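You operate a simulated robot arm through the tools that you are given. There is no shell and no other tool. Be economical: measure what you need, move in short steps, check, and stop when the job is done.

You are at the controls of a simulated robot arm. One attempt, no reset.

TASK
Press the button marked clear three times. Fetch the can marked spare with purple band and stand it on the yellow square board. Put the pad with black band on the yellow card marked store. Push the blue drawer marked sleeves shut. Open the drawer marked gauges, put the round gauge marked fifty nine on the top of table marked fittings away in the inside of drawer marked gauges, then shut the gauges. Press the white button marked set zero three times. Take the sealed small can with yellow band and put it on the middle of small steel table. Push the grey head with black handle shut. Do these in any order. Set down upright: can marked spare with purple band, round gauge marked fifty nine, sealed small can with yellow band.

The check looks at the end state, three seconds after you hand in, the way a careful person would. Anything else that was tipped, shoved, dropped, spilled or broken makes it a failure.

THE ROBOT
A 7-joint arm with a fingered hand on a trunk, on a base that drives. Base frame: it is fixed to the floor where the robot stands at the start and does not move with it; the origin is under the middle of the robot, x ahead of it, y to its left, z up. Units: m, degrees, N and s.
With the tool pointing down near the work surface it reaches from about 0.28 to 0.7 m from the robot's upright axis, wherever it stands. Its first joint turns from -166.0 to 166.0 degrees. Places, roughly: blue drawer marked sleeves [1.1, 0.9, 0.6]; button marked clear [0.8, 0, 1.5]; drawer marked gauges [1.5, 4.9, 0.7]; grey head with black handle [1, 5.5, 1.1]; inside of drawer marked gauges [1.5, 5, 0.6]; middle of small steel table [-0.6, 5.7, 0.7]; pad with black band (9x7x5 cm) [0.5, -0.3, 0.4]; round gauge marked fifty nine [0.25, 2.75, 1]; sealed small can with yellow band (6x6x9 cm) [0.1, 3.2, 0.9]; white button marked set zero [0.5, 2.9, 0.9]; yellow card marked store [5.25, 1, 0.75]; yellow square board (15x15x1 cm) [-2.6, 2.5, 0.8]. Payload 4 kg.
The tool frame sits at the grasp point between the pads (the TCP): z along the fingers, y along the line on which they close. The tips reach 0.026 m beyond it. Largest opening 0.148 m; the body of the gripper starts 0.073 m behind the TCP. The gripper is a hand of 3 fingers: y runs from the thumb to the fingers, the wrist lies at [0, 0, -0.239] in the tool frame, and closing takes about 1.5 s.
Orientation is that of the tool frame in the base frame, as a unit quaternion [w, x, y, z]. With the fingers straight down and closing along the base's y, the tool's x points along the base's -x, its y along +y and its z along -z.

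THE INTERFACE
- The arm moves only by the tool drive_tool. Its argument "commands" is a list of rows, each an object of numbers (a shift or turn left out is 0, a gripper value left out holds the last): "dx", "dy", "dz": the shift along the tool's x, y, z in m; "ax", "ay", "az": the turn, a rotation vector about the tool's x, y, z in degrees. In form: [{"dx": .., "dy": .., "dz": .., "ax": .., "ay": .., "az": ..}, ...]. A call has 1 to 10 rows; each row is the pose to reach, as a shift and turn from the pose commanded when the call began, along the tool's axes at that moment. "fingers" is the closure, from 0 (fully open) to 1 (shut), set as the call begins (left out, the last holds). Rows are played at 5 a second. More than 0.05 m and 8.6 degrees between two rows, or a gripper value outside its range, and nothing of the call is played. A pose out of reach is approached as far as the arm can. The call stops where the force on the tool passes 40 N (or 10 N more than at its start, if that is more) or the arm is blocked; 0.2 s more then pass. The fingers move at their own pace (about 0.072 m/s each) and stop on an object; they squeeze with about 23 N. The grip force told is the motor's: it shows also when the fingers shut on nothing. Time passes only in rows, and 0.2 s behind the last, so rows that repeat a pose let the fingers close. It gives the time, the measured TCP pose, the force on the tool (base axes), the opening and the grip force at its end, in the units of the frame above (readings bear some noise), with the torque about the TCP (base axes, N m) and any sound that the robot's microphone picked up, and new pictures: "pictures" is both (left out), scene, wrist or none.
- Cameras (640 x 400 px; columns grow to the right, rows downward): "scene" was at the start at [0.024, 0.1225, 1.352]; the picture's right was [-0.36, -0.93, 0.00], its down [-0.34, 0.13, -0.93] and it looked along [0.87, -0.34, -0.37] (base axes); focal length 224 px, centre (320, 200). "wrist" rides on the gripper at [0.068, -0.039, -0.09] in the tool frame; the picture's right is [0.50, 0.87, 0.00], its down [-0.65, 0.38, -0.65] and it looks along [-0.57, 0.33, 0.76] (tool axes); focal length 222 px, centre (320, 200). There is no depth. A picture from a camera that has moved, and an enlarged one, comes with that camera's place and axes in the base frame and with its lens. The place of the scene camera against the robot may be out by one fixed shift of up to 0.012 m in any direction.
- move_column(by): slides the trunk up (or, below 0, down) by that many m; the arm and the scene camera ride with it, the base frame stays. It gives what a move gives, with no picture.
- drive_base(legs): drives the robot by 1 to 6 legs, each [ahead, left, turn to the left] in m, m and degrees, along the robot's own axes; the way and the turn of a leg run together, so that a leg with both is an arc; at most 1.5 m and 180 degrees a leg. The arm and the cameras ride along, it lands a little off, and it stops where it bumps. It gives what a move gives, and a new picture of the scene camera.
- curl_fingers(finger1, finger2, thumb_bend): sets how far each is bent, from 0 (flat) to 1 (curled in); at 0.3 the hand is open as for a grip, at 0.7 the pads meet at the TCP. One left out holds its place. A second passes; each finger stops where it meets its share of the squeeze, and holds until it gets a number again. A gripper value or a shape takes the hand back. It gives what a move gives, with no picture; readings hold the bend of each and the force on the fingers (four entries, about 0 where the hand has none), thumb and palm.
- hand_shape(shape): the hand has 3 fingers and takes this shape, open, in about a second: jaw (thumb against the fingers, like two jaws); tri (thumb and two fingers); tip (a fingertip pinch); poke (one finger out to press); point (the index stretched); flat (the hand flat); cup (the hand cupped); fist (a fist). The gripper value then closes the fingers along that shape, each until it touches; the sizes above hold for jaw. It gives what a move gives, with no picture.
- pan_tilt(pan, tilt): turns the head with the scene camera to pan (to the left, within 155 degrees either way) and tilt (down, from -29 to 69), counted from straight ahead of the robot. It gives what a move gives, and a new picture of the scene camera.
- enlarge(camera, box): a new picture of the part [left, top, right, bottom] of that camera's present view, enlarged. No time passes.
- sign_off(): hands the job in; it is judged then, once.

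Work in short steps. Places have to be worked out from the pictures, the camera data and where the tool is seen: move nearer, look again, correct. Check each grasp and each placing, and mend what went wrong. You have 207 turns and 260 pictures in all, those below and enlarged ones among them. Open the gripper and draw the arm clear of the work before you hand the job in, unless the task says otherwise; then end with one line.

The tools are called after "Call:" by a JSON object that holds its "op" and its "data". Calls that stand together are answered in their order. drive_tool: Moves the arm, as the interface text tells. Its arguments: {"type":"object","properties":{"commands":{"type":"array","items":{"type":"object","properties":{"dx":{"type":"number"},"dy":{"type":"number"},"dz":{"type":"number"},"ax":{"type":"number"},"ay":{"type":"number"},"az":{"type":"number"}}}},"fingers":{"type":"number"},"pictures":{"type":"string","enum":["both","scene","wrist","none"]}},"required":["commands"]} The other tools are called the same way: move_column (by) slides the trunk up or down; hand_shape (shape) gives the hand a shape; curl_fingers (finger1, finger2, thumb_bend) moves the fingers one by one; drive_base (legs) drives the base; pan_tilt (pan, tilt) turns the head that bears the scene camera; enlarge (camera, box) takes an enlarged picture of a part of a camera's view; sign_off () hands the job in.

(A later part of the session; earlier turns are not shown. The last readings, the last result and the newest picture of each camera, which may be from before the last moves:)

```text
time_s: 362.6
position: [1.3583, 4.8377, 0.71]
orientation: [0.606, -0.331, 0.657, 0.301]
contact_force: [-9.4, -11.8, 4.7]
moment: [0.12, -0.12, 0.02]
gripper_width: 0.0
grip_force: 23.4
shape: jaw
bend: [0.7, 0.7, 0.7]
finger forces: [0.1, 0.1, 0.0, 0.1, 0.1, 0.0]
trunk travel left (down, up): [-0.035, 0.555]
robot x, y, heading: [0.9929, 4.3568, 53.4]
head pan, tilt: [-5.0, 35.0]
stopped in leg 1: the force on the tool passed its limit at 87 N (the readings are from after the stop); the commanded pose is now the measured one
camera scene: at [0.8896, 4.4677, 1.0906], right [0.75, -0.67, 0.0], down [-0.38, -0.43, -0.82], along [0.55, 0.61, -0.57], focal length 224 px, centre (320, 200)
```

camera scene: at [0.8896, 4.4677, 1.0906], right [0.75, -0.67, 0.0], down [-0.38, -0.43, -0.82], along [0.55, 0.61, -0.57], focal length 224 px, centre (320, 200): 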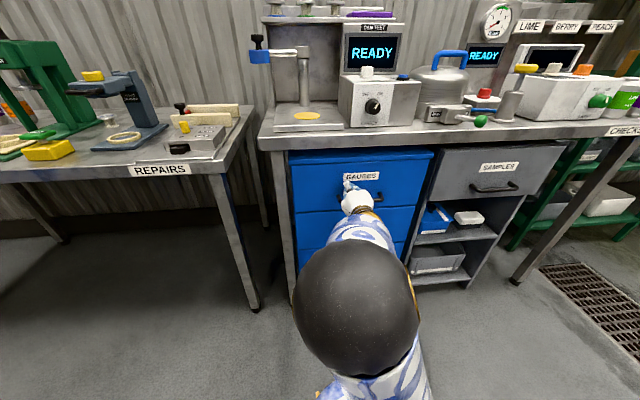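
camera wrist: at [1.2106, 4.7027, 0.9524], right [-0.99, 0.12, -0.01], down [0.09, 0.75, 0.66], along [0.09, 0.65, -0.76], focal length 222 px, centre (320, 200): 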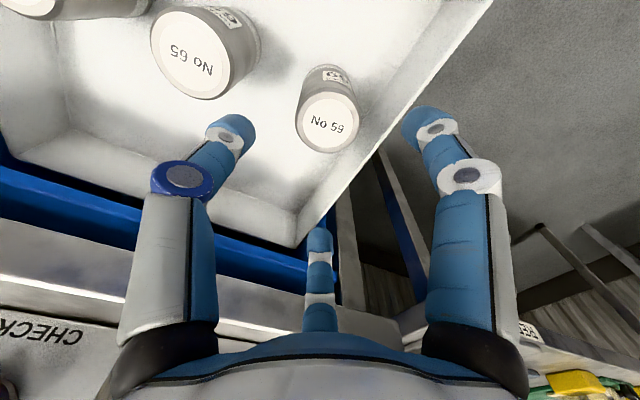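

The drawer reached its stop. Check that it is flush.

Call:
{"op": "enlarge", "data": {"camera": "scene", "box": [270, 130, 450, 250]}}

Call:
{"op": "drive_base", "data": {"legs": [[-0.5, 0, 0]]}}

```text
3.33 times, centred on (360, 190) of scene
camera zoom: at [0.8896, 4.4677, 1.0906], right [0.75, -0.67, 0.0], down [-0.38, -0.43, -0.82], along [0.55, 0.61, -0.57], focal length 746 px, centre (187, 233)
```

zoom: 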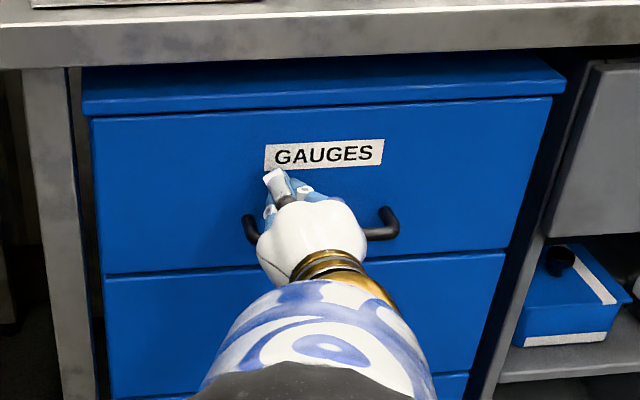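

```text
time_s: 365.6
position: [1.06, 4.4414, 0.7092]
orientation: [0.606, -0.331, 0.658, 0.301]
contact_force: [0.1, 0.5, 0.0]
moment: [-0.02, 0.02, 0.0]
gripper_width: 0.0
grip_force: 22.6
shape: jaw
bend: [0.7, 0.7, 0.7]
finger forces: [0.1, 0.1, 0.0, 0.1, 0.1, 0.1]
trunk travel left (down, up): [-0.035, 0.555]
robot x, y, heading: [0.6938, 3.957, 53.4]
head pan, tilt: [-5.0, 35.0]
camera scene: at [0.5925, 4.0707, 1.0906], right [0.75, -0.67, 0.0], down [-0.38, -0.43, -0.82], along [0.55, 0.61, -0.57], focal length 224 px, centre (320, 200)
```

scene: 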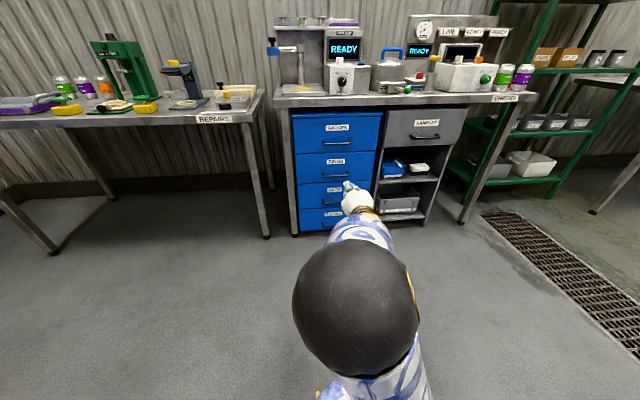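

The GAUGES drawer is shut. Remaining: SLEEVES drawer and the pad, both on the start side. I raise the trunk and drive back the way I came (n≈2.75, then to s≈0.5).

Call:
{"op": "move_column", "data": {"by": 0.4}}

Call:
{"op": "move_column", "data": {"by": 0.15}}

Call:
{"op": "drive_base", "data": {"legs": [[-0.2, 0.93, 0], [-1.4, 0, 0], [-1.4, 0, 0], [0, 0, -90]]}}

Call:
{"op": "pan_tilt", "data": {"pan": 0, "tilt": 40}}

```text
time_s: 369.4
position: [1.0604, 4.4416, 1.1091]
orientation: [0.606, -0.331, 0.658, 0.301]
contact_force: [-0.4, 0.3, 0.1]
moment: [0.01, 0.01, -0.01]
gripper_width: 0.0
grip_force: 23.2
shape: jaw
bend: [0.7, 0.7, 0.7]
finger forces: [0.0, 0.0, 0.0, 0.0, 0.0, 0.0]
trunk travel left (down, up): [-0.435, 0.155]
robot x, y, heading: [0.6948, 3.9562, 53.0]
head pan, tilt: [-5.0, 35.0]
```

```text
time_s: 371.2
position: [1.0603, 4.4414, 1.2595]
orientation: [0.607, -0.33, 0.657, 0.301]
contact_force: [0.1, 0.5, 0.2]
moment: [-0.01, 0.01, 0.0]
gripper_width: 0.0
grip_force: 23.5
shape: jaw
bend: [0.7, 0.7, 0.7]
finger forces: [0.1, 0.1, 0.0, 0.1, 0.0, 0.1]
trunk travel left (down, up): [-0.585, 0.005]
robot x, y, heading: [0.6907, 3.9576, 53.3]
head pan, tilt: [-5.0, 35.0]
```

```text
time_s: 393.3
position: [-1.4643, 1.7544, 1.2586]
orientation: [0.635, 0.251, 0.692, -0.235]
contact_force: [-0.3, -0.1, 0.4]
moment: [-0.02, 0.04, 0.01]
gripper_width: 0.0001
grip_force: 23.2
shape: jaw
bend: [0.7, 0.7, 0.7]
finger forces: [0.0, 0.0, 0.0, 0.0, 0.0, 0.1]
trunk travel left (down, up): [-0.585, 0.005]
robot x, y, heading: [-1.9309, 2.1509, -39.9]
head pan, tilt: [-5.0, 35.0]
camera scene: at [-1.8169, 2.2446, 1.6406], right [-0.71, -0.71, 0.0], down [-0.41, 0.41, -0.82], along [0.58, -0.58, -0.57], focal length 224 px, centre (320, 200)
```

scene: 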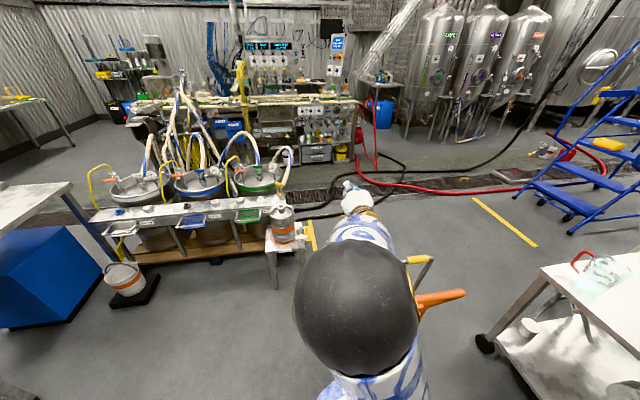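

```text
time_s: 393.9
position: [-1.465, 1.7555, 1.259]
orientation: [0.635, 0.251, 0.693, -0.234]
contact_force: [0.6, 0.5, 0.2]
moment: [-0.03, -0.01, 0.01]
gripper_width: 0.0002
grip_force: 22.6
shape: jaw
bend: [0.7, 0.7, 0.7]
finger forces: [0.0, 0.0, 0.1, 0.1, 0.0, 0.1]
trunk travel left (down, up): [-0.585, 0.005]
robot x, y, heading: [-1.928, 2.1499, -40.1]
head pan, tilt: [0.0, 40.0]
camera scene: at [-1.814, 2.2522, 1.633], right [-0.64, -0.77, 0.0], down [-0.49, 0.41, -0.77], along [0.59, -0.49, -0.64], focal length 224 px, centre (320, 200)
```

scene: 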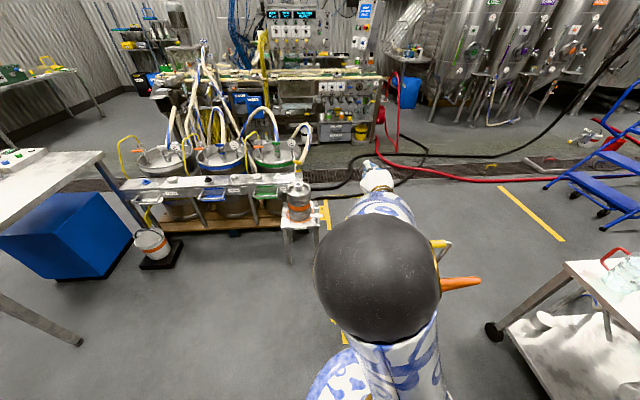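

I see the way. I square up to -37°, slide to s≈-0.115, and go into the gap along my earlier track.

Call:
{"op": "drive_base", "data": {"legs": [[0, 0, 3], [0.03, -0.68, 0], [0.43, 0, 0]]}}

```text
time_s: 400.4
position: [-1.4742, 0.9609, 1.2583]
orientation: [0.642, 0.227, 0.701, -0.212]
contact_force: [0.7, -0.6, 1.3]
moment: [0.03, -0.01, 0.02]
gripper_width: 0.0
grip_force: 22.5
shape: jaw
bend: [0.7, 0.7, 0.7]
finger forces: [0.0, 0.1, 0.0, 0.0, 0.1, 0.1]
trunk travel left (down, up): [-0.585, 0.005]
robot x, y, heading: [-1.9648, 1.3232, -36.3]
head pan, tilt: [0.0, 40.0]
camera scene: at [-1.8557, 1.4329, 1.633], right [-0.59, -0.81, 0.0], down [-0.52, 0.38, -0.77], along [0.62, -0.45, -0.64], focal length 224 px, centre (320, 200)
```

scene: 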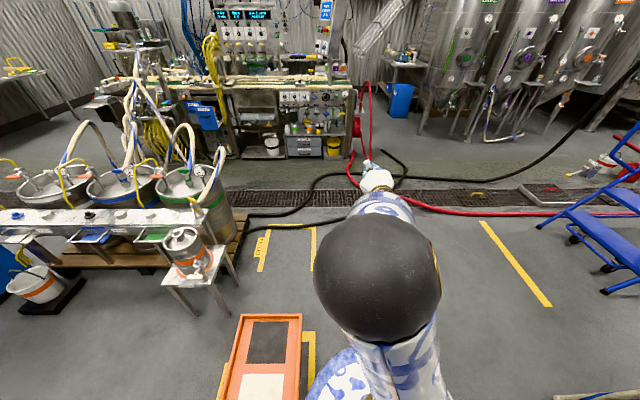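

On track. I continue through in small legs.

Call:
{"op": "drive_base", "data": {"legs": [[0.13, -0.025, -0.7], [0.18, 0, 0], [0.3, -0.04, 0], [0.3, 0.03, 0]]}}

```text
time_s: 406.1
position: [-0.7641, 0.3914, 1.2582]
orientation: [0.642, 0.226, 0.701, -0.211]
contact_force: [0.5, -0.9, 0.6]
moment: [0.0, -0.01, -0.02]
gripper_width: 0.0
grip_force: 23.1
shape: jaw
bend: [0.7, 0.7, 0.7]
finger forces: [0.0, 0.0, 0.1, 0.0, 0.0, 0.0]
trunk travel left (down, up): [-0.585, 0.005]
robot x, y, heading: [-1.2509, 0.7512, -35.9]
head pan, tilt: [0.0, 40.0]
camera scene: at [-1.1459, 0.8635, 1.633], right [-0.59, -0.81, 0.0], down [-0.52, 0.38, -0.77], along [0.62, -0.45, -0.64], focal length 224 px, centre (320, 200)
```

scene: 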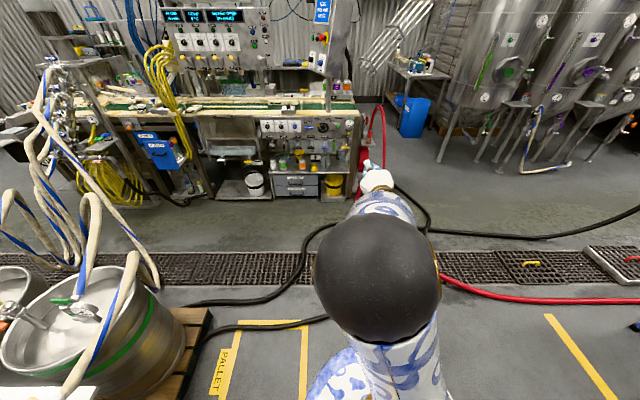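

Through the gap. The black floor hoses were no obstacle earlier. I drive to a spot before the SLEEVES drawer (s≈0.75, n≈0.2).

Call:
{"op": "drive_base", "data": {"legs": [[1.1, 0.22, 0], [0.12, 0.6, -1]]}}

Call:
{"op": "pan_tilt", "data": {"pan": 35, "tilt": 40}}

```text
time_s: 414.9
position: [0.7107, 0.3737, 1.2588]
orientation: [0.644, 0.224, 0.701, -0.21]
contact_force: [0.2, -0.3, 0.0]
moment: [0.02, 0.02, -0.01]
gripper_width: 0.0
grip_force: 23.0
shape: jaw
bend: [0.7, 0.7, 0.7]
finger forces: [0.0, 0.0, 0.1, 0.0, 0.0, 0.1]
trunk travel left (down, up): [-0.585, 0.005]
robot x, y, heading: [0.2172, 0.7331, -35.7]
head pan, tilt: [0.0, 40.0]
camera scene: at [0.3254, 0.8433, 1.633], right [-0.58, -0.81, 0.0], down [-0.52, 0.37, -0.77], along [0.62, -0.45, -0.64], focal length 224 px, centre (320, 200)
```

scene: 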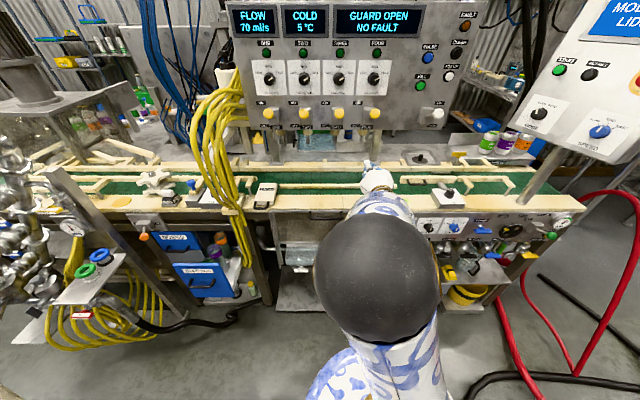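

```text
time_s: 415.9
position: [0.7105, 0.3717, 1.2587]
orientation: [0.644, 0.224, 0.701, -0.21]
contact_force: [-0.2, 0.6, 0.1]
moment: [-0.02, -0.01, -0.03]
gripper_width: 0.0002
grip_force: 23.1
shape: jaw
bend: [0.7, 0.7, 0.7]
finger forces: [0.1, 0.0, 0.0, 0.1, 0.1, 0.0]
trunk travel left (down, up): [-0.585, 0.005]
robot x, y, heading: [0.2178, 0.7299, -35.8]
head pan, tilt: [35.0, 40.0]
camera scene: at [0.3411, 0.8915, 1.633], right [-0.01, -1.0, 0.0], down [-0.64, 0.01, -0.77], along [0.77, -0.01, -0.64], focal length 224 px, centre (320, 200)
```

scene: 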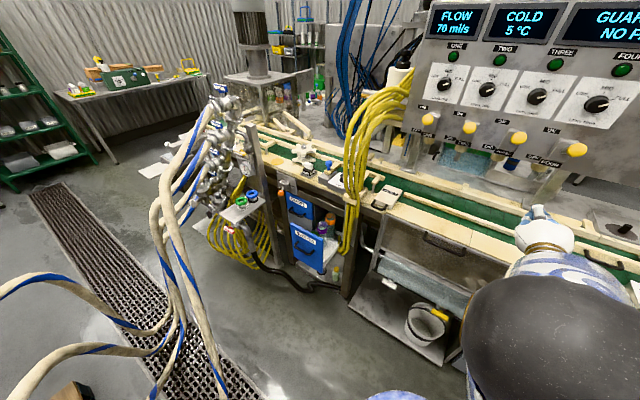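

By two views the SLEEVES handle is at about (1.03, 0.95, 0.73), so s≈1.375, n≈-0.25; hoses hang at s≥1.29, n≈0.33. I back up a little, lower the trunk, and carry the closed horizontal hand to the left.

Call:
{"op": "drive_base", "data": {"legs": [[-0.12, 0, 0]]}}

Call:
{"op": "move_column", "data": {"by": -0.4}}

Call:
{"op": "drive_tool", "data": {"commands": [{"dy": 0.045}, {"dy": 0.09, "dz": -0.01}, {"dy": 0.135, "dz": -0.02}, {"dy": 0.18, "dz": -0.03}, {"dy": 0.225, "dz": -0.04}, {"dy": 0.27, "dz": -0.05}, {"dy": 0.315, "dz": -0.06}, {"dy": 0.35, "dz": -0.07}], "pictures": "none"}}

Call:
{"op": "pan_tilt", "data": {"pan": 30, "tilt": 30}}

```text
time_s: 417.1
position: [0.6115, 0.4433, 1.2588]
orientation: [0.644, 0.224, 0.701, -0.209]
contact_force: [-0.6, -0.7, 1.1]
moment: [0.01, -0.01, -0.01]
gripper_width: 0.0
grip_force: 23.3
shape: jaw
bend: [0.7, 0.7, 0.7]
finger forces: [0.1, 0.0, 0.1, 0.0, 0.1, 0.0]
trunk travel left (down, up): [-0.585, 0.005]
robot x, y, heading: [0.1182, 0.7982, -35.7]
head pan, tilt: [35.0, 40.0]
camera scene: at [0.242, 0.9628, 1.633], right [-0.01, -1.0, 0.0], down [-0.64, 0.01, -0.77], along [0.77, -0.01, -0.64], focal length 224 px, centre (320, 200)
```

scene: 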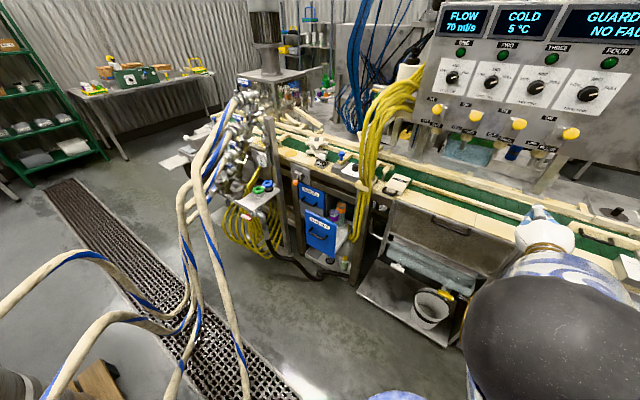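

```text
time_s: 421.0
position: [0.6118, 0.4441, 0.8592]
orientation: [0.644, 0.224, 0.701, -0.21]
contact_force: [-0.6, 1.0, -1.2]
moment: [-0.03, -0.02, 0.03]
gripper_width: 0.0
grip_force: 22.2
shape: jaw
bend: [0.7, 0.7, 0.7]
finger forces: [0.1, 0.0, 0.0, 0.1, 0.0, 0.0]
trunk travel left (down, up): [-0.185, 0.405]
robot x, y, heading: [0.1225, 0.8, -35.8]
head pan, tilt: [35.0, 40.0]
```

```text
time_s: 422.8
position: [0.7603, 0.7605, 0.8652]
orientation: [0.642, 0.231, 0.7, -0.212]
contact_force: [0.3, -0.6, 1.1]
moment: [0.03, 0.01, -0.01]
gripper_width: 0.0
grip_force: 22.6
shape: jaw
bend: [0.7, 0.7, 0.7]
finger forces: [0.0, 0.1, 0.0, 0.0, 0.0, 0.0]
trunk travel left (down, up): [-0.185, 0.405]
robot x, y, heading: [0.1218, 0.7983, -35.5]
head pan, tilt: [35.0, 40.0]
```

```text
time_s: 423.5
position: [0.7591, 0.7603, 0.8644]
orientation: [0.642, 0.229, 0.7, -0.212]
contact_force: [0.0, -0.1, -0.6]
moment: [0.01, 0.0, -0.02]
gripper_width: 0.0
grip_force: 23.2
shape: jaw
bend: [0.7, 0.7, 0.7]
finger forces: [0.0, 0.0, 0.1, 0.1, 0.0, 0.1]
trunk travel left (down, up): [-0.185, 0.405]
robot x, y, heading: [0.1193, 0.7958, -35.9]
head pan, tilt: [30.0, 30.0]
camera scene: at [0.2478, 0.9544, 1.2483], right [-0.1, -1.0, 0.0], down [-0.5, 0.05, -0.87], along [0.86, -0.09, -0.5], focal length 224 px, centre (320, 200)
```

scene: 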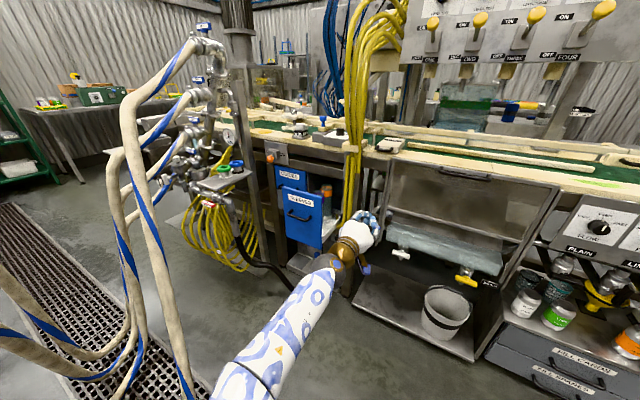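

The handle is at about (1.075, 0.957, 0.70) and the yellow cable is well to its right. I lower 0.11 m and drive left 0.34 m so the fist faces the panel.

Call:
{"op": "move_column", "data": {"by": -0.11}}

Call:
{"op": "drive_base", "data": {"legs": [[0, 0.34, -1]]}}

Call:
{"op": "enlarge", "data": {"camera": "wrist", "box": [0, 0, 640, 400]}}

```text
time_s: 424.9
position: [0.7596, 0.761, 0.7533]
orientation: [0.642, 0.227, 0.701, -0.212]
contact_force: [0.3, -0.3, -0.1]
moment: [-0.01, 0.0, 0.01]
gripper_width: 0.0
grip_force: 23.0
shape: jaw
bend: [0.7, 0.7, 0.7]
finger forces: [0.0, 0.0, 0.0, 0.0, 0.0, 0.0]
trunk travel left (down, up): [-0.075, 0.515]
robot x, y, heading: [0.1179, 0.8001, -35.5]
head pan, tilt: [30.0, 30.0]
```

```text
time_s: 427.1
position: [0.9571, 1.023, 0.7539]
orientation: [0.641, 0.234, 0.698, -0.219]
contact_force: [-0.4, 0.6, 0.2]
moment: [0.01, -0.01, 0.0]
gripper_width: 0.0002
grip_force: 22.4
shape: jaw
bend: [0.7, 0.7, 0.7]
finger forces: [0.0, 0.0, 0.0, 0.0, 0.1, 0.1]
trunk travel left (down, up): [-0.075, 0.515]
robot x, y, heading: [0.3219, 1.0717, -36.8]
head pan, tilt: [30.0, 30.0]
camera scene: at [0.45, 1.2254, 1.1383], right [-0.12, -0.99, 0.0], down [-0.5, 0.06, -0.87], along [0.86, -0.1, -0.5], focal length 224 px, centre (320, 200)
```

scene: 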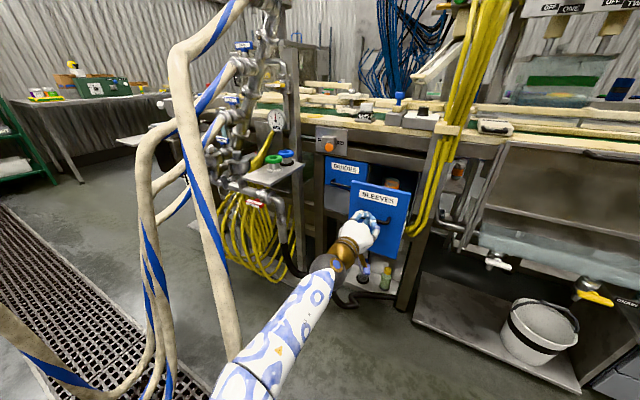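

```text
1.00 times, centred on (320, 200) of wrist (not enlarged: the box is as wide or as high as the picture)
camera zoom: at [0.8583, 1.0483, 0.6961], right [0.49, 0.71, -0.5], down [-0.24, 0.67, 0.71], along [0.84, -0.22, 0.5], focal length 222 px, centre (320, 200)
```

zoom: 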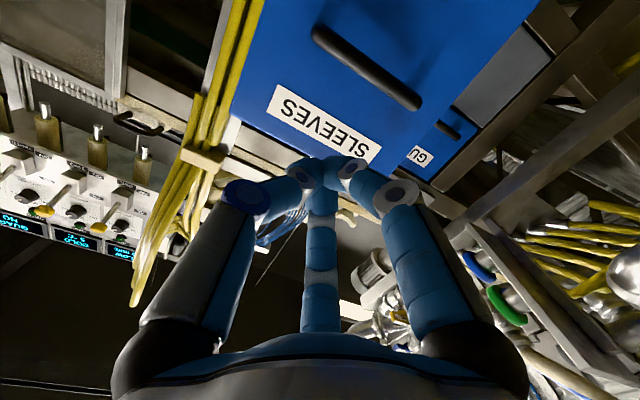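

The fist points at the panel just by the SLEEVES label. I lower 1.5 cm and push by driving ahead.

Call:
{"op": "drive_tool", "data": {"commands": [{"dx": 0.015}], "pictures": "none"}}

Call:
{"op": "drive_base", "data": {"legs": [[0.22, 0, 0]]}}

```text
time_s: 427.5
position: [0.9576, 1.0212, 0.7387]
orientation: [0.64, 0.236, 0.698, -0.219]
contact_force: [-0.4, 0.4, -0.4]
moment: [0.0, 0.0, -0.01]
gripper_width: 0.0
grip_force: 23.0
shape: jaw
bend: [0.7, 0.7, 0.7]
finger forces: [0.0, 0.0, 0.0, 0.0, 0.1, 0.0]
trunk travel left (down, up): [-0.075, 0.515]
robot x, y, heading: [0.3228, 1.0738, -36.5]
head pan, tilt: [30.0, 30.0]
```

```text
time_s: 429.2
position: [1.1376, 0.8868, 0.7389]
orientation: [0.64, 0.235, 0.698, -0.221]
contact_force: [-0.4, -0.6, -0.2]
moment: [-0.02, 0.04, -0.01]
gripper_width: 0.0
grip_force: 23.1
shape: jaw
bend: [0.7, 0.7, 0.7]
finger forces: [0.0, 0.0, 0.1, 0.0, 0.0, 0.0]
trunk travel left (down, up): [-0.075, 0.515]
robot x, y, heading: [0.4972, 0.9384, -36.7]
head pan, tilt: [30.0, 30.0]
camera scene: at [0.6305, 1.0906, 1.1383], right [-0.12, -0.99, 0.0], down [-0.5, 0.06, -0.87], along [0.86, -0.1, -0.5], focal length 224 px, centre (320, 200)
```

scene: 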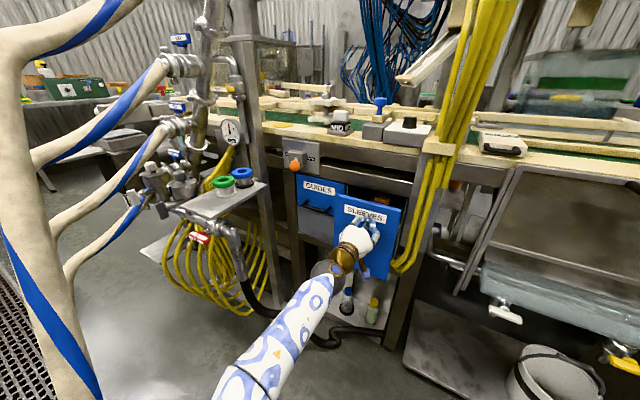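

Continue pushing.

Call:
{"op": "drive_base", "data": {"legs": [[0.2, 0, 0]]}}

Call:
{"op": "enlarge", "data": {"camera": "scene", "box": [260, 120, 440, 280]}}

```text
time_s: 430.4
position: [1.2056, 0.8367, 0.7387]
orientation: [0.64, 0.234, 0.698, -0.22]
contact_force: [-30.3, 18.6, 8.0]
moment: [-0.21, -0.29, -0.07]
gripper_width: 0.0
grip_force: 22.8
shape: jaw
bend: [0.7, 0.7, 0.69]
finger forces: [0.0, 0.0, 0.1, 0.0, 0.1, 0.1]
trunk travel left (down, up): [-0.075, 0.515]
robot x, y, heading: [0.5756, 0.888, -36.3]
head pan, tilt: [30.0, 30.0]
stopped in leg 1: the force on the tool passed its limit at 175 N (the readings are from after the stop); the commanded pose is now the measured one
camera scene: at [0.6969, 1.04, 1.1386], right [-0.11, -0.99, 0.0], down [-0.49, 0.05, -0.87], along [0.86, -0.1, -0.5], focal length 224 px, centre (320, 200)
```

scene: 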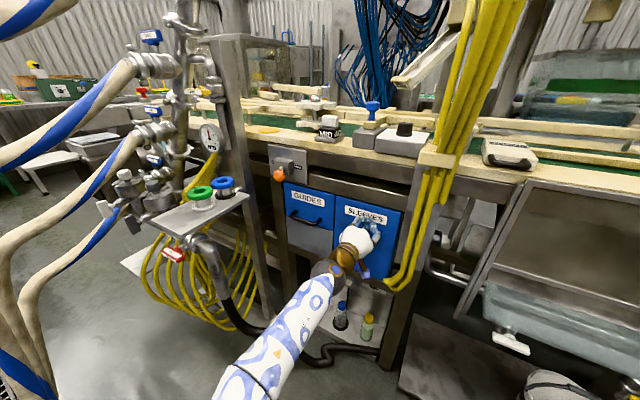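

```text
2.50 times, centred on (350, 200) of scene
camera zoom: at [0.6969, 1.04, 1.1386], right [-0.11, -0.99, 0.0], down [-0.49, 0.05, -0.87], along [0.86, -0.1, -0.5], focal length 559 px, centre (245, 200)
```

zoom: 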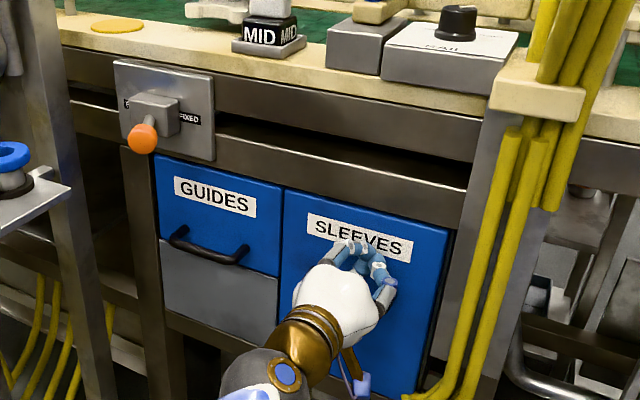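

SLEEVES is shut flush. I back away and go along to the pad, bringing the arm to the front again.

Call:
{"op": "drive_base", "data": {"legs": [[-0.35, 0, 0], [0, -0.9, 0]]}}

Call:
{"op": "drive_tool", "data": {"commands": [{"dy": -0.045}, {"dy": -0.09}, {"dy": -0.135}, {"dy": -0.18}, {"dy": -0.225}, {"dy": -0.27}, {"dy": -0.315}, {"dy": -0.35}], "pictures": "none"}}

Call:
{"op": "drive_tool", "data": {"commands": [{"az": -8.6}, {"az": -17.2}, {"az": -25.8}, {"az": -34.4}, {"az": -43}, {"az": -51.6}, {"az": -60.2}, {"az": -68.8}, {"az": -77.4}, {"az": -86}], "pictures": "none"}}

Call:
{"op": "pan_tilt", "data": {"pan": -15, "tilt": 35}}

```text
time_s: 437.0
position: [0.4001, 0.3345, 0.7371]
orientation: [0.64, 0.231, 0.7, -0.217]
contact_force: [0.1, -0.5, -0.4]
moment: [-0.02, -0.01, -0.04]
gripper_width: 0.0
grip_force: 22.5
shape: jaw
bend: [0.7, 0.7, 0.69]
finger forces: [0.0, 0.0, 0.0, 0.0, 0.0, 0.0]
trunk travel left (down, up): [-0.075, 0.515]
robot x, y, heading: [-0.2362, 0.3725, -35.7]
head pan, tilt: [30.0, 30.0]
camera scene: at [-0.1087, 0.5298, 1.1383], right [-0.1, -1.0, 0.0], down [-0.5, 0.05, -0.87], along [0.86, -0.09, -0.5], focal length 224 px, centre (320, 200)
```

scene: 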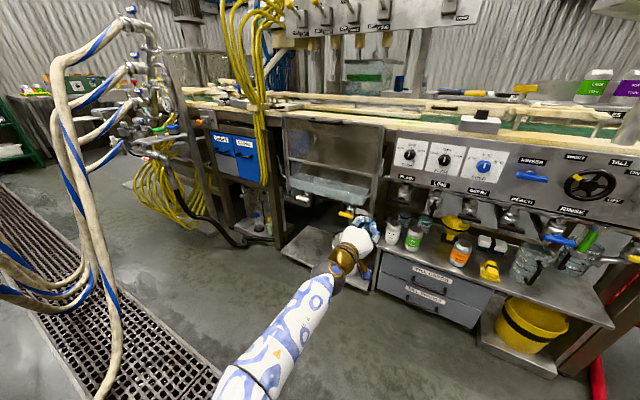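

```text
time_s: 438.8
position: [0.1901, 0.0543, 0.7373]
orientation: [0.639, 0.231, 0.701, -0.217]
contact_force: [0.4, -0.1, -0.4]
moment: [0.0, 0.01, -0.06]
gripper_width: 0.0
grip_force: 23.0
shape: jaw
bend: [0.7, 0.7, 0.69]
finger forces: [0.1, 0.2, 0.0, 0.1, 0.0, 0.1]
trunk travel left (down, up): [-0.075, 0.515]
robot x, y, heading: [-0.2377, 0.376, -35.8]
head pan, tilt: [30.0, 30.0]
```

```text
time_s: 441.0
position: [0.191, 0.0543, 0.7399]
orientation: [0.32, -0.31, 0.669, -0.595]
contact_force: [0.0, 0.0, 0.9]
moment: [-0.02, 0.02, 0.0]
gripper_width: 0.0
grip_force: 23.3
shape: jaw
bend: [0.7, 0.7, 0.69]
finger forces: [0.0, 0.0, 0.1, 0.1, 0.0, 0.1]
trunk travel left (down, up): [-0.075, 0.515]
robot x, y, heading: [-0.2388, 0.3736, -35.7]
head pan, tilt: [30.0, 30.0]
```

```text
time_s: 442.1
position: [0.1919, 0.0538, 0.7391]
orientation: [0.321, -0.308, 0.669, -0.595]
contact_force: [0.7, -0.2, -0.2]
moment: [0.0, 0.01, 0.0]
gripper_width: 0.0004
grip_force: 22.9
shape: jaw
bend: [0.7, 0.7, 0.69]
finger forces: [0.0, 0.0, 0.0, 0.1, 0.0, 0.0]
trunk travel left (down, up): [-0.075, 0.515]
robot x, y, heading: [-0.2402, 0.3727, -35.9]
head pan, tilt: [-15.0, 35.0]
camera scene: at [-0.1429, 0.4706, 1.1306], right [-0.77, -0.63, 0.0], down [-0.36, 0.44, -0.82], along [0.52, -0.63, -0.57], focal length 224 px, centre (320, 200)
```

scene: 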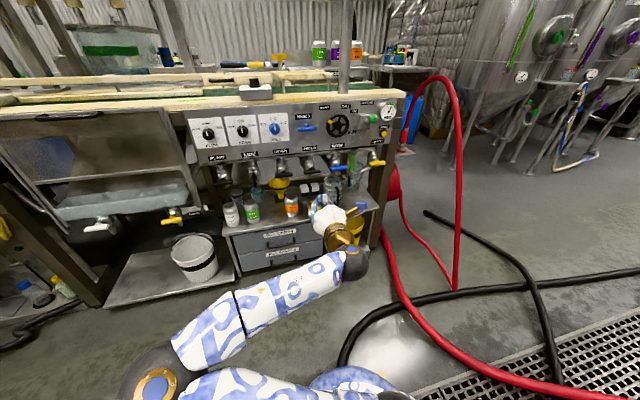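

This time the hand yaw is right (thumb up, heading -37°). I refine the pad to about (0.50, -0.27, 0.40), pitch the hand 38° down and open it.

Call:
{"op": "drive_tool", "data": {"commands": [{"dz": -0.0021, "dy": 0.0316, "ax": -7.6}, {"dz": -0.0084, "dy": 0.0627, "ax": -15.2}, {"dz": -0.0187, "dy": 0.0926, "ax": -22.8}, {"dz": -0.0329, "dy": 0.1209, "ax": -30.4}, {"dz": -0.0507, "dy": 0.1471, "ax": -38}], "fingers": 0, "pictures": "none"}}

Call:
{"op": "drive_base", "data": {"legs": [[0.22, -0.07, -1]]}}

Call:
{"op": "enlarge", "data": {"camera": "wrist", "box": [0, 0, 640, 400]}}

```text
time_s: 443.3
position: [0.1447, 0.0995, 0.5966]
orientation: [0.201, -0.397, 0.828, -0.343]
contact_force: [0.3, -0.6, 0.4]
moment: [-0.01, 0.03, 0.01]
gripper_width: 0.1478
grip_force: 0.1
shape: jaw
bend: [0.3, 0.3, 0.3]
finger forces: [0.0, 0.0, 0.1, 0.0, 0.0, 0.0]
trunk travel left (down, up): [-0.075, 0.515]
robot x, y, heading: [-0.2367, 0.3764, -35.8]
head pan, tilt: [-15.0, 35.0]
```

```text
time_s: 445.0
position: [0.2764, -0.0969, 0.5979]
orientation: [0.198, -0.387, 0.831, -0.348]
contact_force: [-0.2, 0.6, 0.2]
moment: [0.03, 0.03, -0.01]
gripper_width: 0.148
grip_force: 0.0
shape: jaw
bend: [0.3, 0.3, 0.3]
finger forces: [0.1, 0.1, 0.1, 0.1, 0.0, 0.0]
trunk travel left (down, up): [-0.075, 0.515]
robot x, y, heading: [-0.0981, 0.1915, -37.0]
head pan, tilt: [-15.0, 35.0]
camera scene: at [-0.0051, 0.2814, 1.1306], right [-0.79, -0.62, 0.0], down [-0.35, 0.45, -0.82], along [0.51, -0.64, -0.57], focal length 224 px, centre (320, 200)
```

scene: 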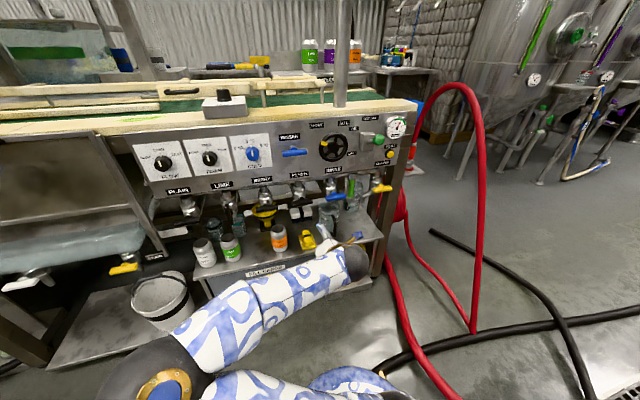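

```text
1.00 times, centred on (320, 200) of wrist (not enlarged: the box is as wide or as high as the picture)
camera zoom: at [0.1987, -0.1311, 0.6851], right [-0.75, 0.01, -0.66], down [-0.18, 0.96, 0.21], along [0.64, 0.27, -0.72], focal length 222 px, centre (320, 200)
```

zoom: 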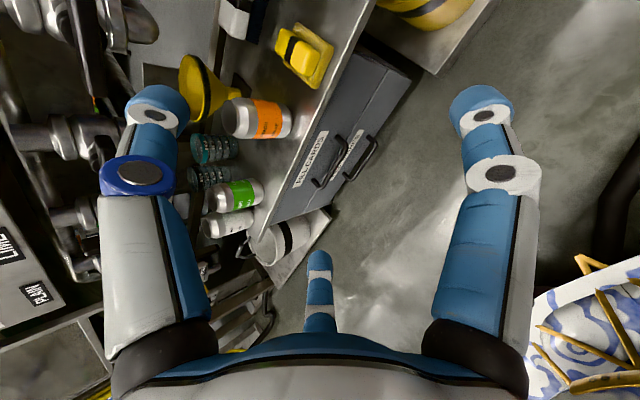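

Pad refined: (0.514, -0.27), shelf z≈0.378. I lower the hand 0.11 m first, to stay below the nozzle handles, then check the view.

Call:
{"op": "drive_tool", "data": {"commands": [{"dy": 0.029, "dz": 0.027}, {"dy": 0.058, "dz": 0.054}, {"dy": 0.0805, "dz": 0.075}], "pictures": "none"}}

Call:
{"op": "drive_base", "data": {"legs": [[0.15, 0, 0]]}}

Call:
{"op": "enlarge", "data": {"camera": "wrist", "box": [0, 0, 640, 400]}}

Call:
{"op": "enlarge", "data": {"camera": "scene", "box": [220, 160, 400, 290]}}

```text
time_s: 445.8
position: [0.2976, -0.105, 0.4891]
orientation: [0.198, -0.389, 0.831, -0.345]
contact_force: [1.1, 0.4, 0.6]
moment: [-0.02, 0.05, -0.04]
gripper_width: 0.1481
grip_force: 0.0
shape: jaw
bend: [0.3, 0.3, 0.3]
finger forces: [0.0, 0.0, 0.0, 0.0, 0.1, 0.1]
out of reach, approached as far as the arm can: row 1, 2, 3
trunk travel left (down, up): [-0.075, 0.515]
robot x, y, heading: [-0.0983, 0.1853, -37.0]
head pan, tilt: [-15.0, 35.0]
```

```text
time_s: 447.2
position: [0.4196, -0.1945, 0.4891]
orientation: [0.199, -0.389, 0.831, -0.345]
contact_force: [0.3, 0.8, 0.3]
moment: [0.0, -0.01, 0.01]
gripper_width: 0.1478
grip_force: 0.2
shape: jaw
bend: [0.3, 0.3, 0.3]
finger forces: [0.0, 0.0, 0.1, 0.1, 0.1, 0.0]
trunk travel left (down, up): [-0.075, 0.515]
robot x, y, heading: [0.0195, 0.0982, -36.7]
head pan, tilt: [-15.0, 35.0]
camera scene: at [0.1155, 0.191, 1.1306], right [-0.79, -0.62, 0.0], down [-0.35, 0.45, -0.82], along [0.51, -0.64, -0.57], focal length 224 px, centre (320, 200)
```

scene: 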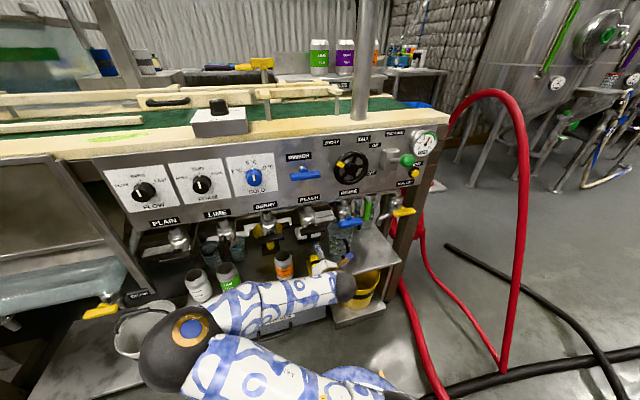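

```text
1.00 times, centred on (320, 200) of wrist (not enlarged: the box is as wide or as high as the picture)
camera zoom: at [0.342, -0.2293, 0.577], right [-0.75, 0.01, -0.66], down [-0.18, 0.96, 0.21], along [0.64, 0.28, -0.72], focal length 222 px, centre (320, 200)
```

zoom: 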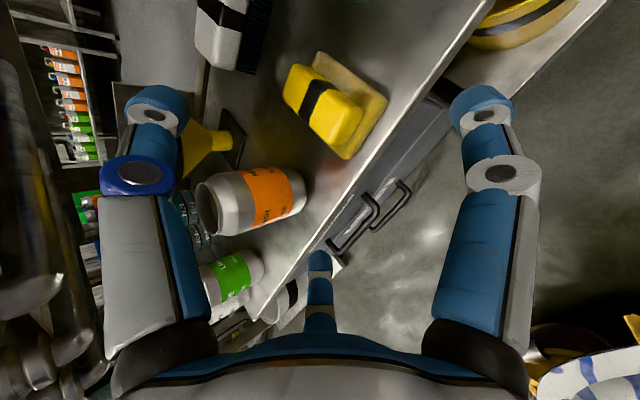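

```text
3.08 times, centred on (310, 225) of scene
camera zoom: at [0.1155, 0.191, 1.1306], right [-0.79, -0.62, 0.0], down [-0.35, 0.45, -0.82], along [0.51, -0.64, -0.57], focal length 688 px, centre (351, 123)
```

zoom: 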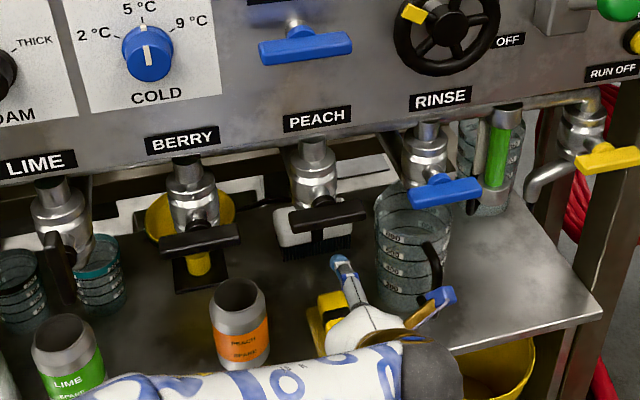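

The block's long axis runs in the approach direction. I pre-close the side fingers, lower 6 cm with the trunk and go ahead 6 cm, then look.

Call:
{"op": "curl_fingers", "data": {"finger1": 0.45, "finger2": 0.45, "thumb_bend": 0.3}}

Call:
{"op": "move_column", "data": {"by": -0.05}}

Call:
{"op": "drive_base", "data": {"legs": [[0.055, -0.009, 0]]}}

Call:
{"op": "enlarge", "data": {"camera": "wrist", "box": [0, 0, 640, 400]}}

Call:
{"op": "enlarge", "data": {"camera": "scene", "box": [240, 180, 390, 280]}}

```text
time_s: 448.2
position: [0.4177, -0.194, 0.4892]
orientation: [0.198, -0.389, 0.831, -0.346]
contact_force: [0.2, 0.6, -0.5]
moment: [0.01, -0.02, -0.01]
gripper_width: 0.1036
grip_force: 0.1
shape: fingers
bend: [0.45, 0.45, 0.3]
finger forces: [0.1, 0.0, 0.0, 0.0, 0.0, 0.1]
trunk travel left (down, up): [-0.075, 0.515]
robot x, y, heading: [0.0214, 0.0972, -36.8]
head pan, tilt: [-15.0, 35.0]
```

```text
time_s: 449.1
position: [0.4186, -0.1948, 0.4393]
orientation: [0.198, -0.388, 0.831, -0.346]
contact_force: [-0.7, -0.6, -0.1]
moment: [-0.02, -0.02, 0.0]
gripper_width: 0.1041
grip_force: 0.1
shape: fingers
bend: [0.45, 0.45, 0.3]
finger forces: [0.0, 0.0, 0.0, 0.1, 0.1, 0.1]
trunk travel left (down, up): [-0.025, 0.565]
robot x, y, heading: [0.0212, 0.0948, -36.8]
head pan, tilt: [-15.0, 35.0]
```

```text
time_s: 450.1
position: [0.4567, -0.2354, 0.4399]
orientation: [0.199, -0.39, 0.831, -0.344]
contact_force: [-0.6, -0.1, 0.5]
moment: [0.01, 0.0, -0.01]
gripper_width: 0.1041
grip_force: 0.1
shape: fingers
bend: [0.45, 0.45, 0.3]
finger forces: [0.0, 0.0, 0.1, 0.0, 0.0, 0.0]
trunk travel left (down, up): [-0.025, 0.565]
robot x, y, heading: [0.0614, 0.0581, -36.8]
head pan, tilt: [-15.0, 35.0]
camera scene: at [0.1543, 0.1506, 1.0806], right [-0.79, -0.62, 0.0], down [-0.35, 0.45, -0.82], along [0.51, -0.64, -0.57], focal length 224 px, centre (320, 200)
```

scene: 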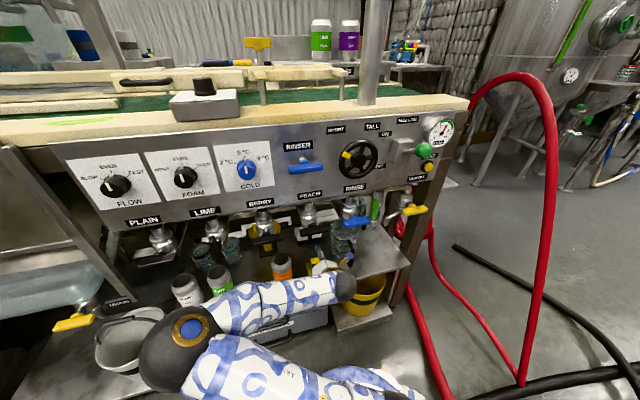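

```text
1.00 times, centred on (320, 200) of wrist (not enlarged: the box is as wide or as high as the picture)
camera zoom: at [0.3811, -0.2695, 0.527], right [-0.75, 0.01, -0.66], down [-0.18, 0.96, 0.21], along [0.64, 0.28, -0.72], focal length 222 px, centre (320, 200)
```

zoom: 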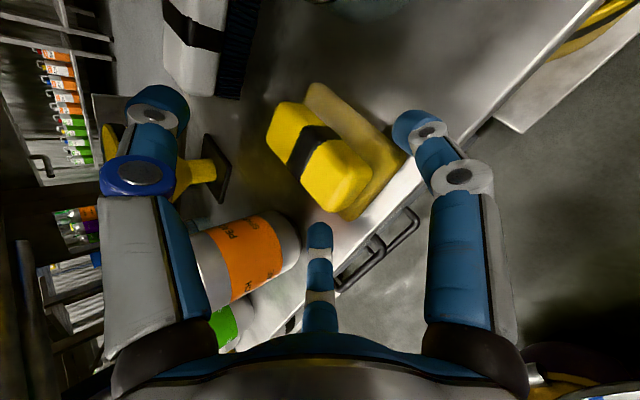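

```text
4.00 times, centred on (315, 230) of scene
camera zoom: at [0.1543, 0.1506, 1.0806], right [-0.79, -0.62, 0.0], down [-0.35, 0.45, -0.82], along [0.51, -0.64, -0.57], focal length 895 px, centre (340, 80)
```

zoom: 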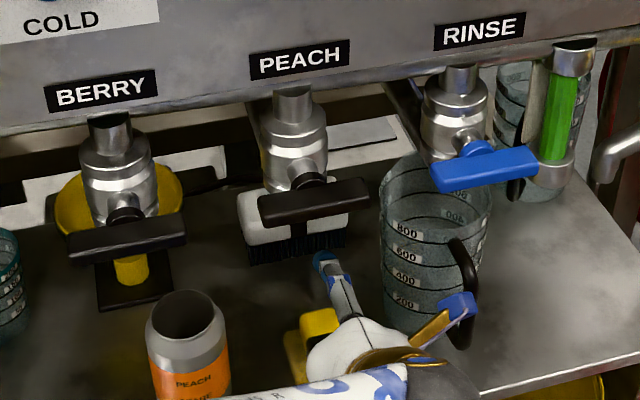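

Still aligned; the block centre is 4 cm ahead. I finish with base +4 cm and trunk -1.5 cm.

Call:
{"op": "move_column", "data": {"by": -0.014}}

Call:
{"op": "drive_base", "data": {"legs": [[0.042, 0.003, 0]]}}

Call:
{"op": "enlarge", "data": {"camera": "wrist", "box": [0, 0, 640, 400]}}

```text
time_s: 450.7
position: [0.4572, -0.2349, 0.4261]
orientation: [0.199, -0.388, 0.831, -0.346]
contact_force: [1.1, 0.3, 3.5]
moment: [-0.18, 0.07, 0.02]
gripper_width: 0.099
grip_force: 1.6
shape: fingers
bend: [0.46, 0.45, 0.3]
finger forces: [3.4, 0.0, 0.0, 0.0, 0.1, 0.0]
trunk travel left (down, up): [-0.011, 0.579]
robot x, y, heading: [0.056, 0.0594, -36.7]
head pan, tilt: [-15.0, 35.0]
```

```text
time_s: 451.6
position: [0.4925, -0.2576, 0.4269]
orientation: [0.198, -0.389, 0.831, -0.346]
contact_force: [-1.3, 1.5, 5.1]
moment: [-0.13, 0.15, -0.1]
gripper_width: 0.0986
grip_force: 3.1
shape: fingers
bend: [0.47, 0.45, 0.3]
finger forces: [5.2, 0.1, 0.0, 0.1, 0.0, 0.0]
trunk travel left (down, up): [-0.011, 0.579]
robot x, y, heading: [0.0948, 0.0351, -36.8]
head pan, tilt: [-15.0, 35.0]
camera scene: at [0.1894, 0.1282, 1.0666], right [-0.79, -0.62, 0.0], down [-0.35, 0.45, -0.82], along [0.51, -0.64, -0.57], focal length 224 px, centre (320, 200)
```

scene: 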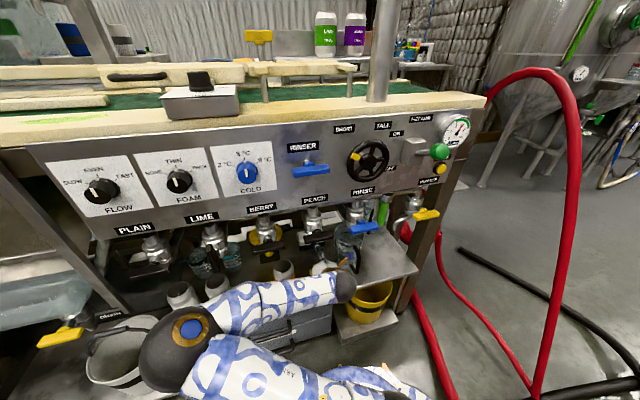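

```text
1.00 times, centred on (320, 200) of wrist (not enlarged: the box is as wide or as high as the picture)
camera zoom: at [0.4163, -0.292, 0.5132], right [-0.75, 0.01, -0.66], down [-0.18, 0.96, 0.21], along [0.64, 0.28, -0.72], focal length 222 px, centre (320, 200)
```

zoom: 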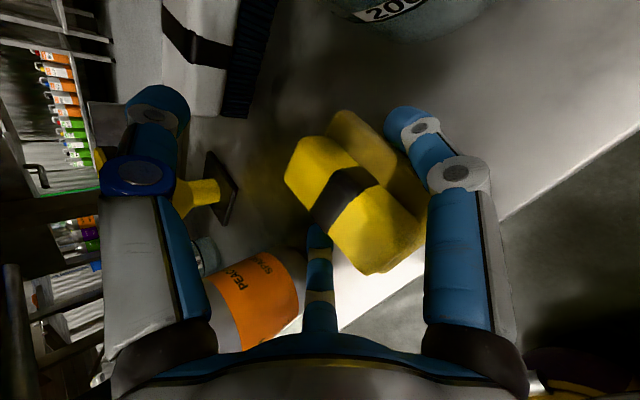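

Both side fingers flank the block. Close the side fingers, then the thumb onto its top.

Call:
{"op": "curl_fingers", "data": {"finger1": 0.65, "finger2": 0.65}}

Call:
{"op": "curl_fingers", "data": {"finger1": 0.75, "finger2": 0.75, "thumb_bend": 0.75}}

Call:
{"op": "enlarge", "data": {"camera": "wrist", "box": [0, 0, 640, 400]}}

```text
time_s: 452.6
position: [0.493, -0.2572, 0.4254]
orientation: [0.199, -0.389, 0.831, -0.345]
contact_force: [0.7, -0.5, -1.3]
moment: [0.01, -0.02, 0.0]
gripper_width: 0.0878
grip_force: 8.5
shape: fingers
bend: [0.54, 0.51, 0.3]
finger forces: [8.6, 8.7, 0.0, 0.0, 0.1, 0.0]
trunk travel left (down, up): [-0.011, 0.579]
robot x, y, heading: [0.0965, 0.0355, -36.8]
head pan, tilt: [-15.0, 35.0]
```

```text
time_s: 453.6
position: [0.4926, -0.2567, 0.4254]
orientation: [0.199, -0.389, 0.831, -0.345]
contact_force: [2.6, -2.1, 7.7]
moment: [0.28, 0.23, 0.02]
gripper_width: 0.0427
grip_force: 19.1
shape: fingers
bend: [0.53, 0.49, 0.63]
finger forces: [9.0, 10.5, 0.0, 0.1, 18.9, 0.1]
trunk travel left (down, up): [-0.011, 0.579]
robot x, y, heading: [0.0963, 0.0374, -37.0]
head pan, tilt: [-15.0, 35.0]
```

```text
1.00 times, centred on (320, 200) of wrist (not enlarged: the box is as wide or as high as the picture)
camera zoom: at [0.4163, -0.2921, 0.5133], right [-0.75, 0.01, -0.66], down [-0.18, 0.96, 0.21], along [0.64, 0.28, -0.72], focal length 222 px, centre (320, 200)
```

zoom: 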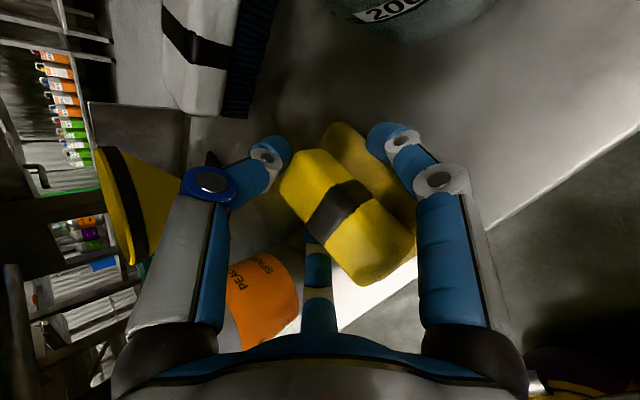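

Gripped on three sides. Lift 4 cm with the trunk and check.

Call:
{"op": "move_column", "data": {"by": 0.04}}

Call:
{"op": "enlarge", "data": {"camera": "wrist", "box": [0, 0, 640, 400]}}

```text
time_s: 454.4
position: [0.4924, -0.2579, 0.4659]
orientation: [0.199, -0.389, 0.831, -0.345]
contact_force: [-0.9, 0.5, -0.6]
moment: [-0.02, 0.04, 0.01]
gripper_width: 0.0303
grip_force: 12.1
shape: fingers
bend: [0.53, 0.49, 0.67]
finger forces: [7.8, 8.6, 0.1, 0.1, 7.5, 0.0]
trunk travel left (down, up): [-0.051, 0.539]
robot x, y, heading: [0.0955, 0.0355, -36.6]
head pan, tilt: [-15.0, 35.0]
```

```text
1.00 times, centred on (320, 200) of wrist (not enlarged: the box is as wide or as high as the picture)
camera zoom: at [0.4164, -0.292, 0.5529], right [-0.75, 0.01, -0.66], down [-0.18, 0.96, 0.21], along [0.64, 0.28, -0.72], focal length 222 px, centre (320, 200)
```

zoom: 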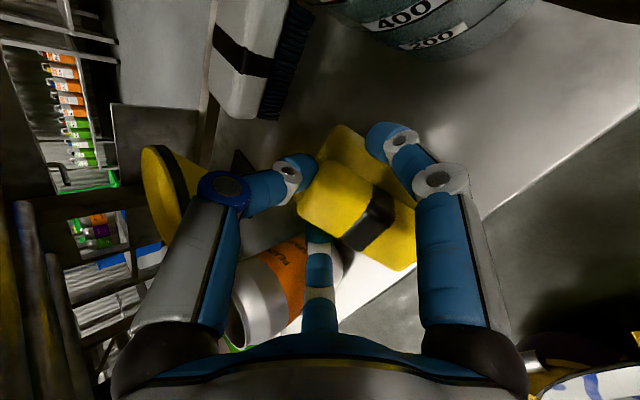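

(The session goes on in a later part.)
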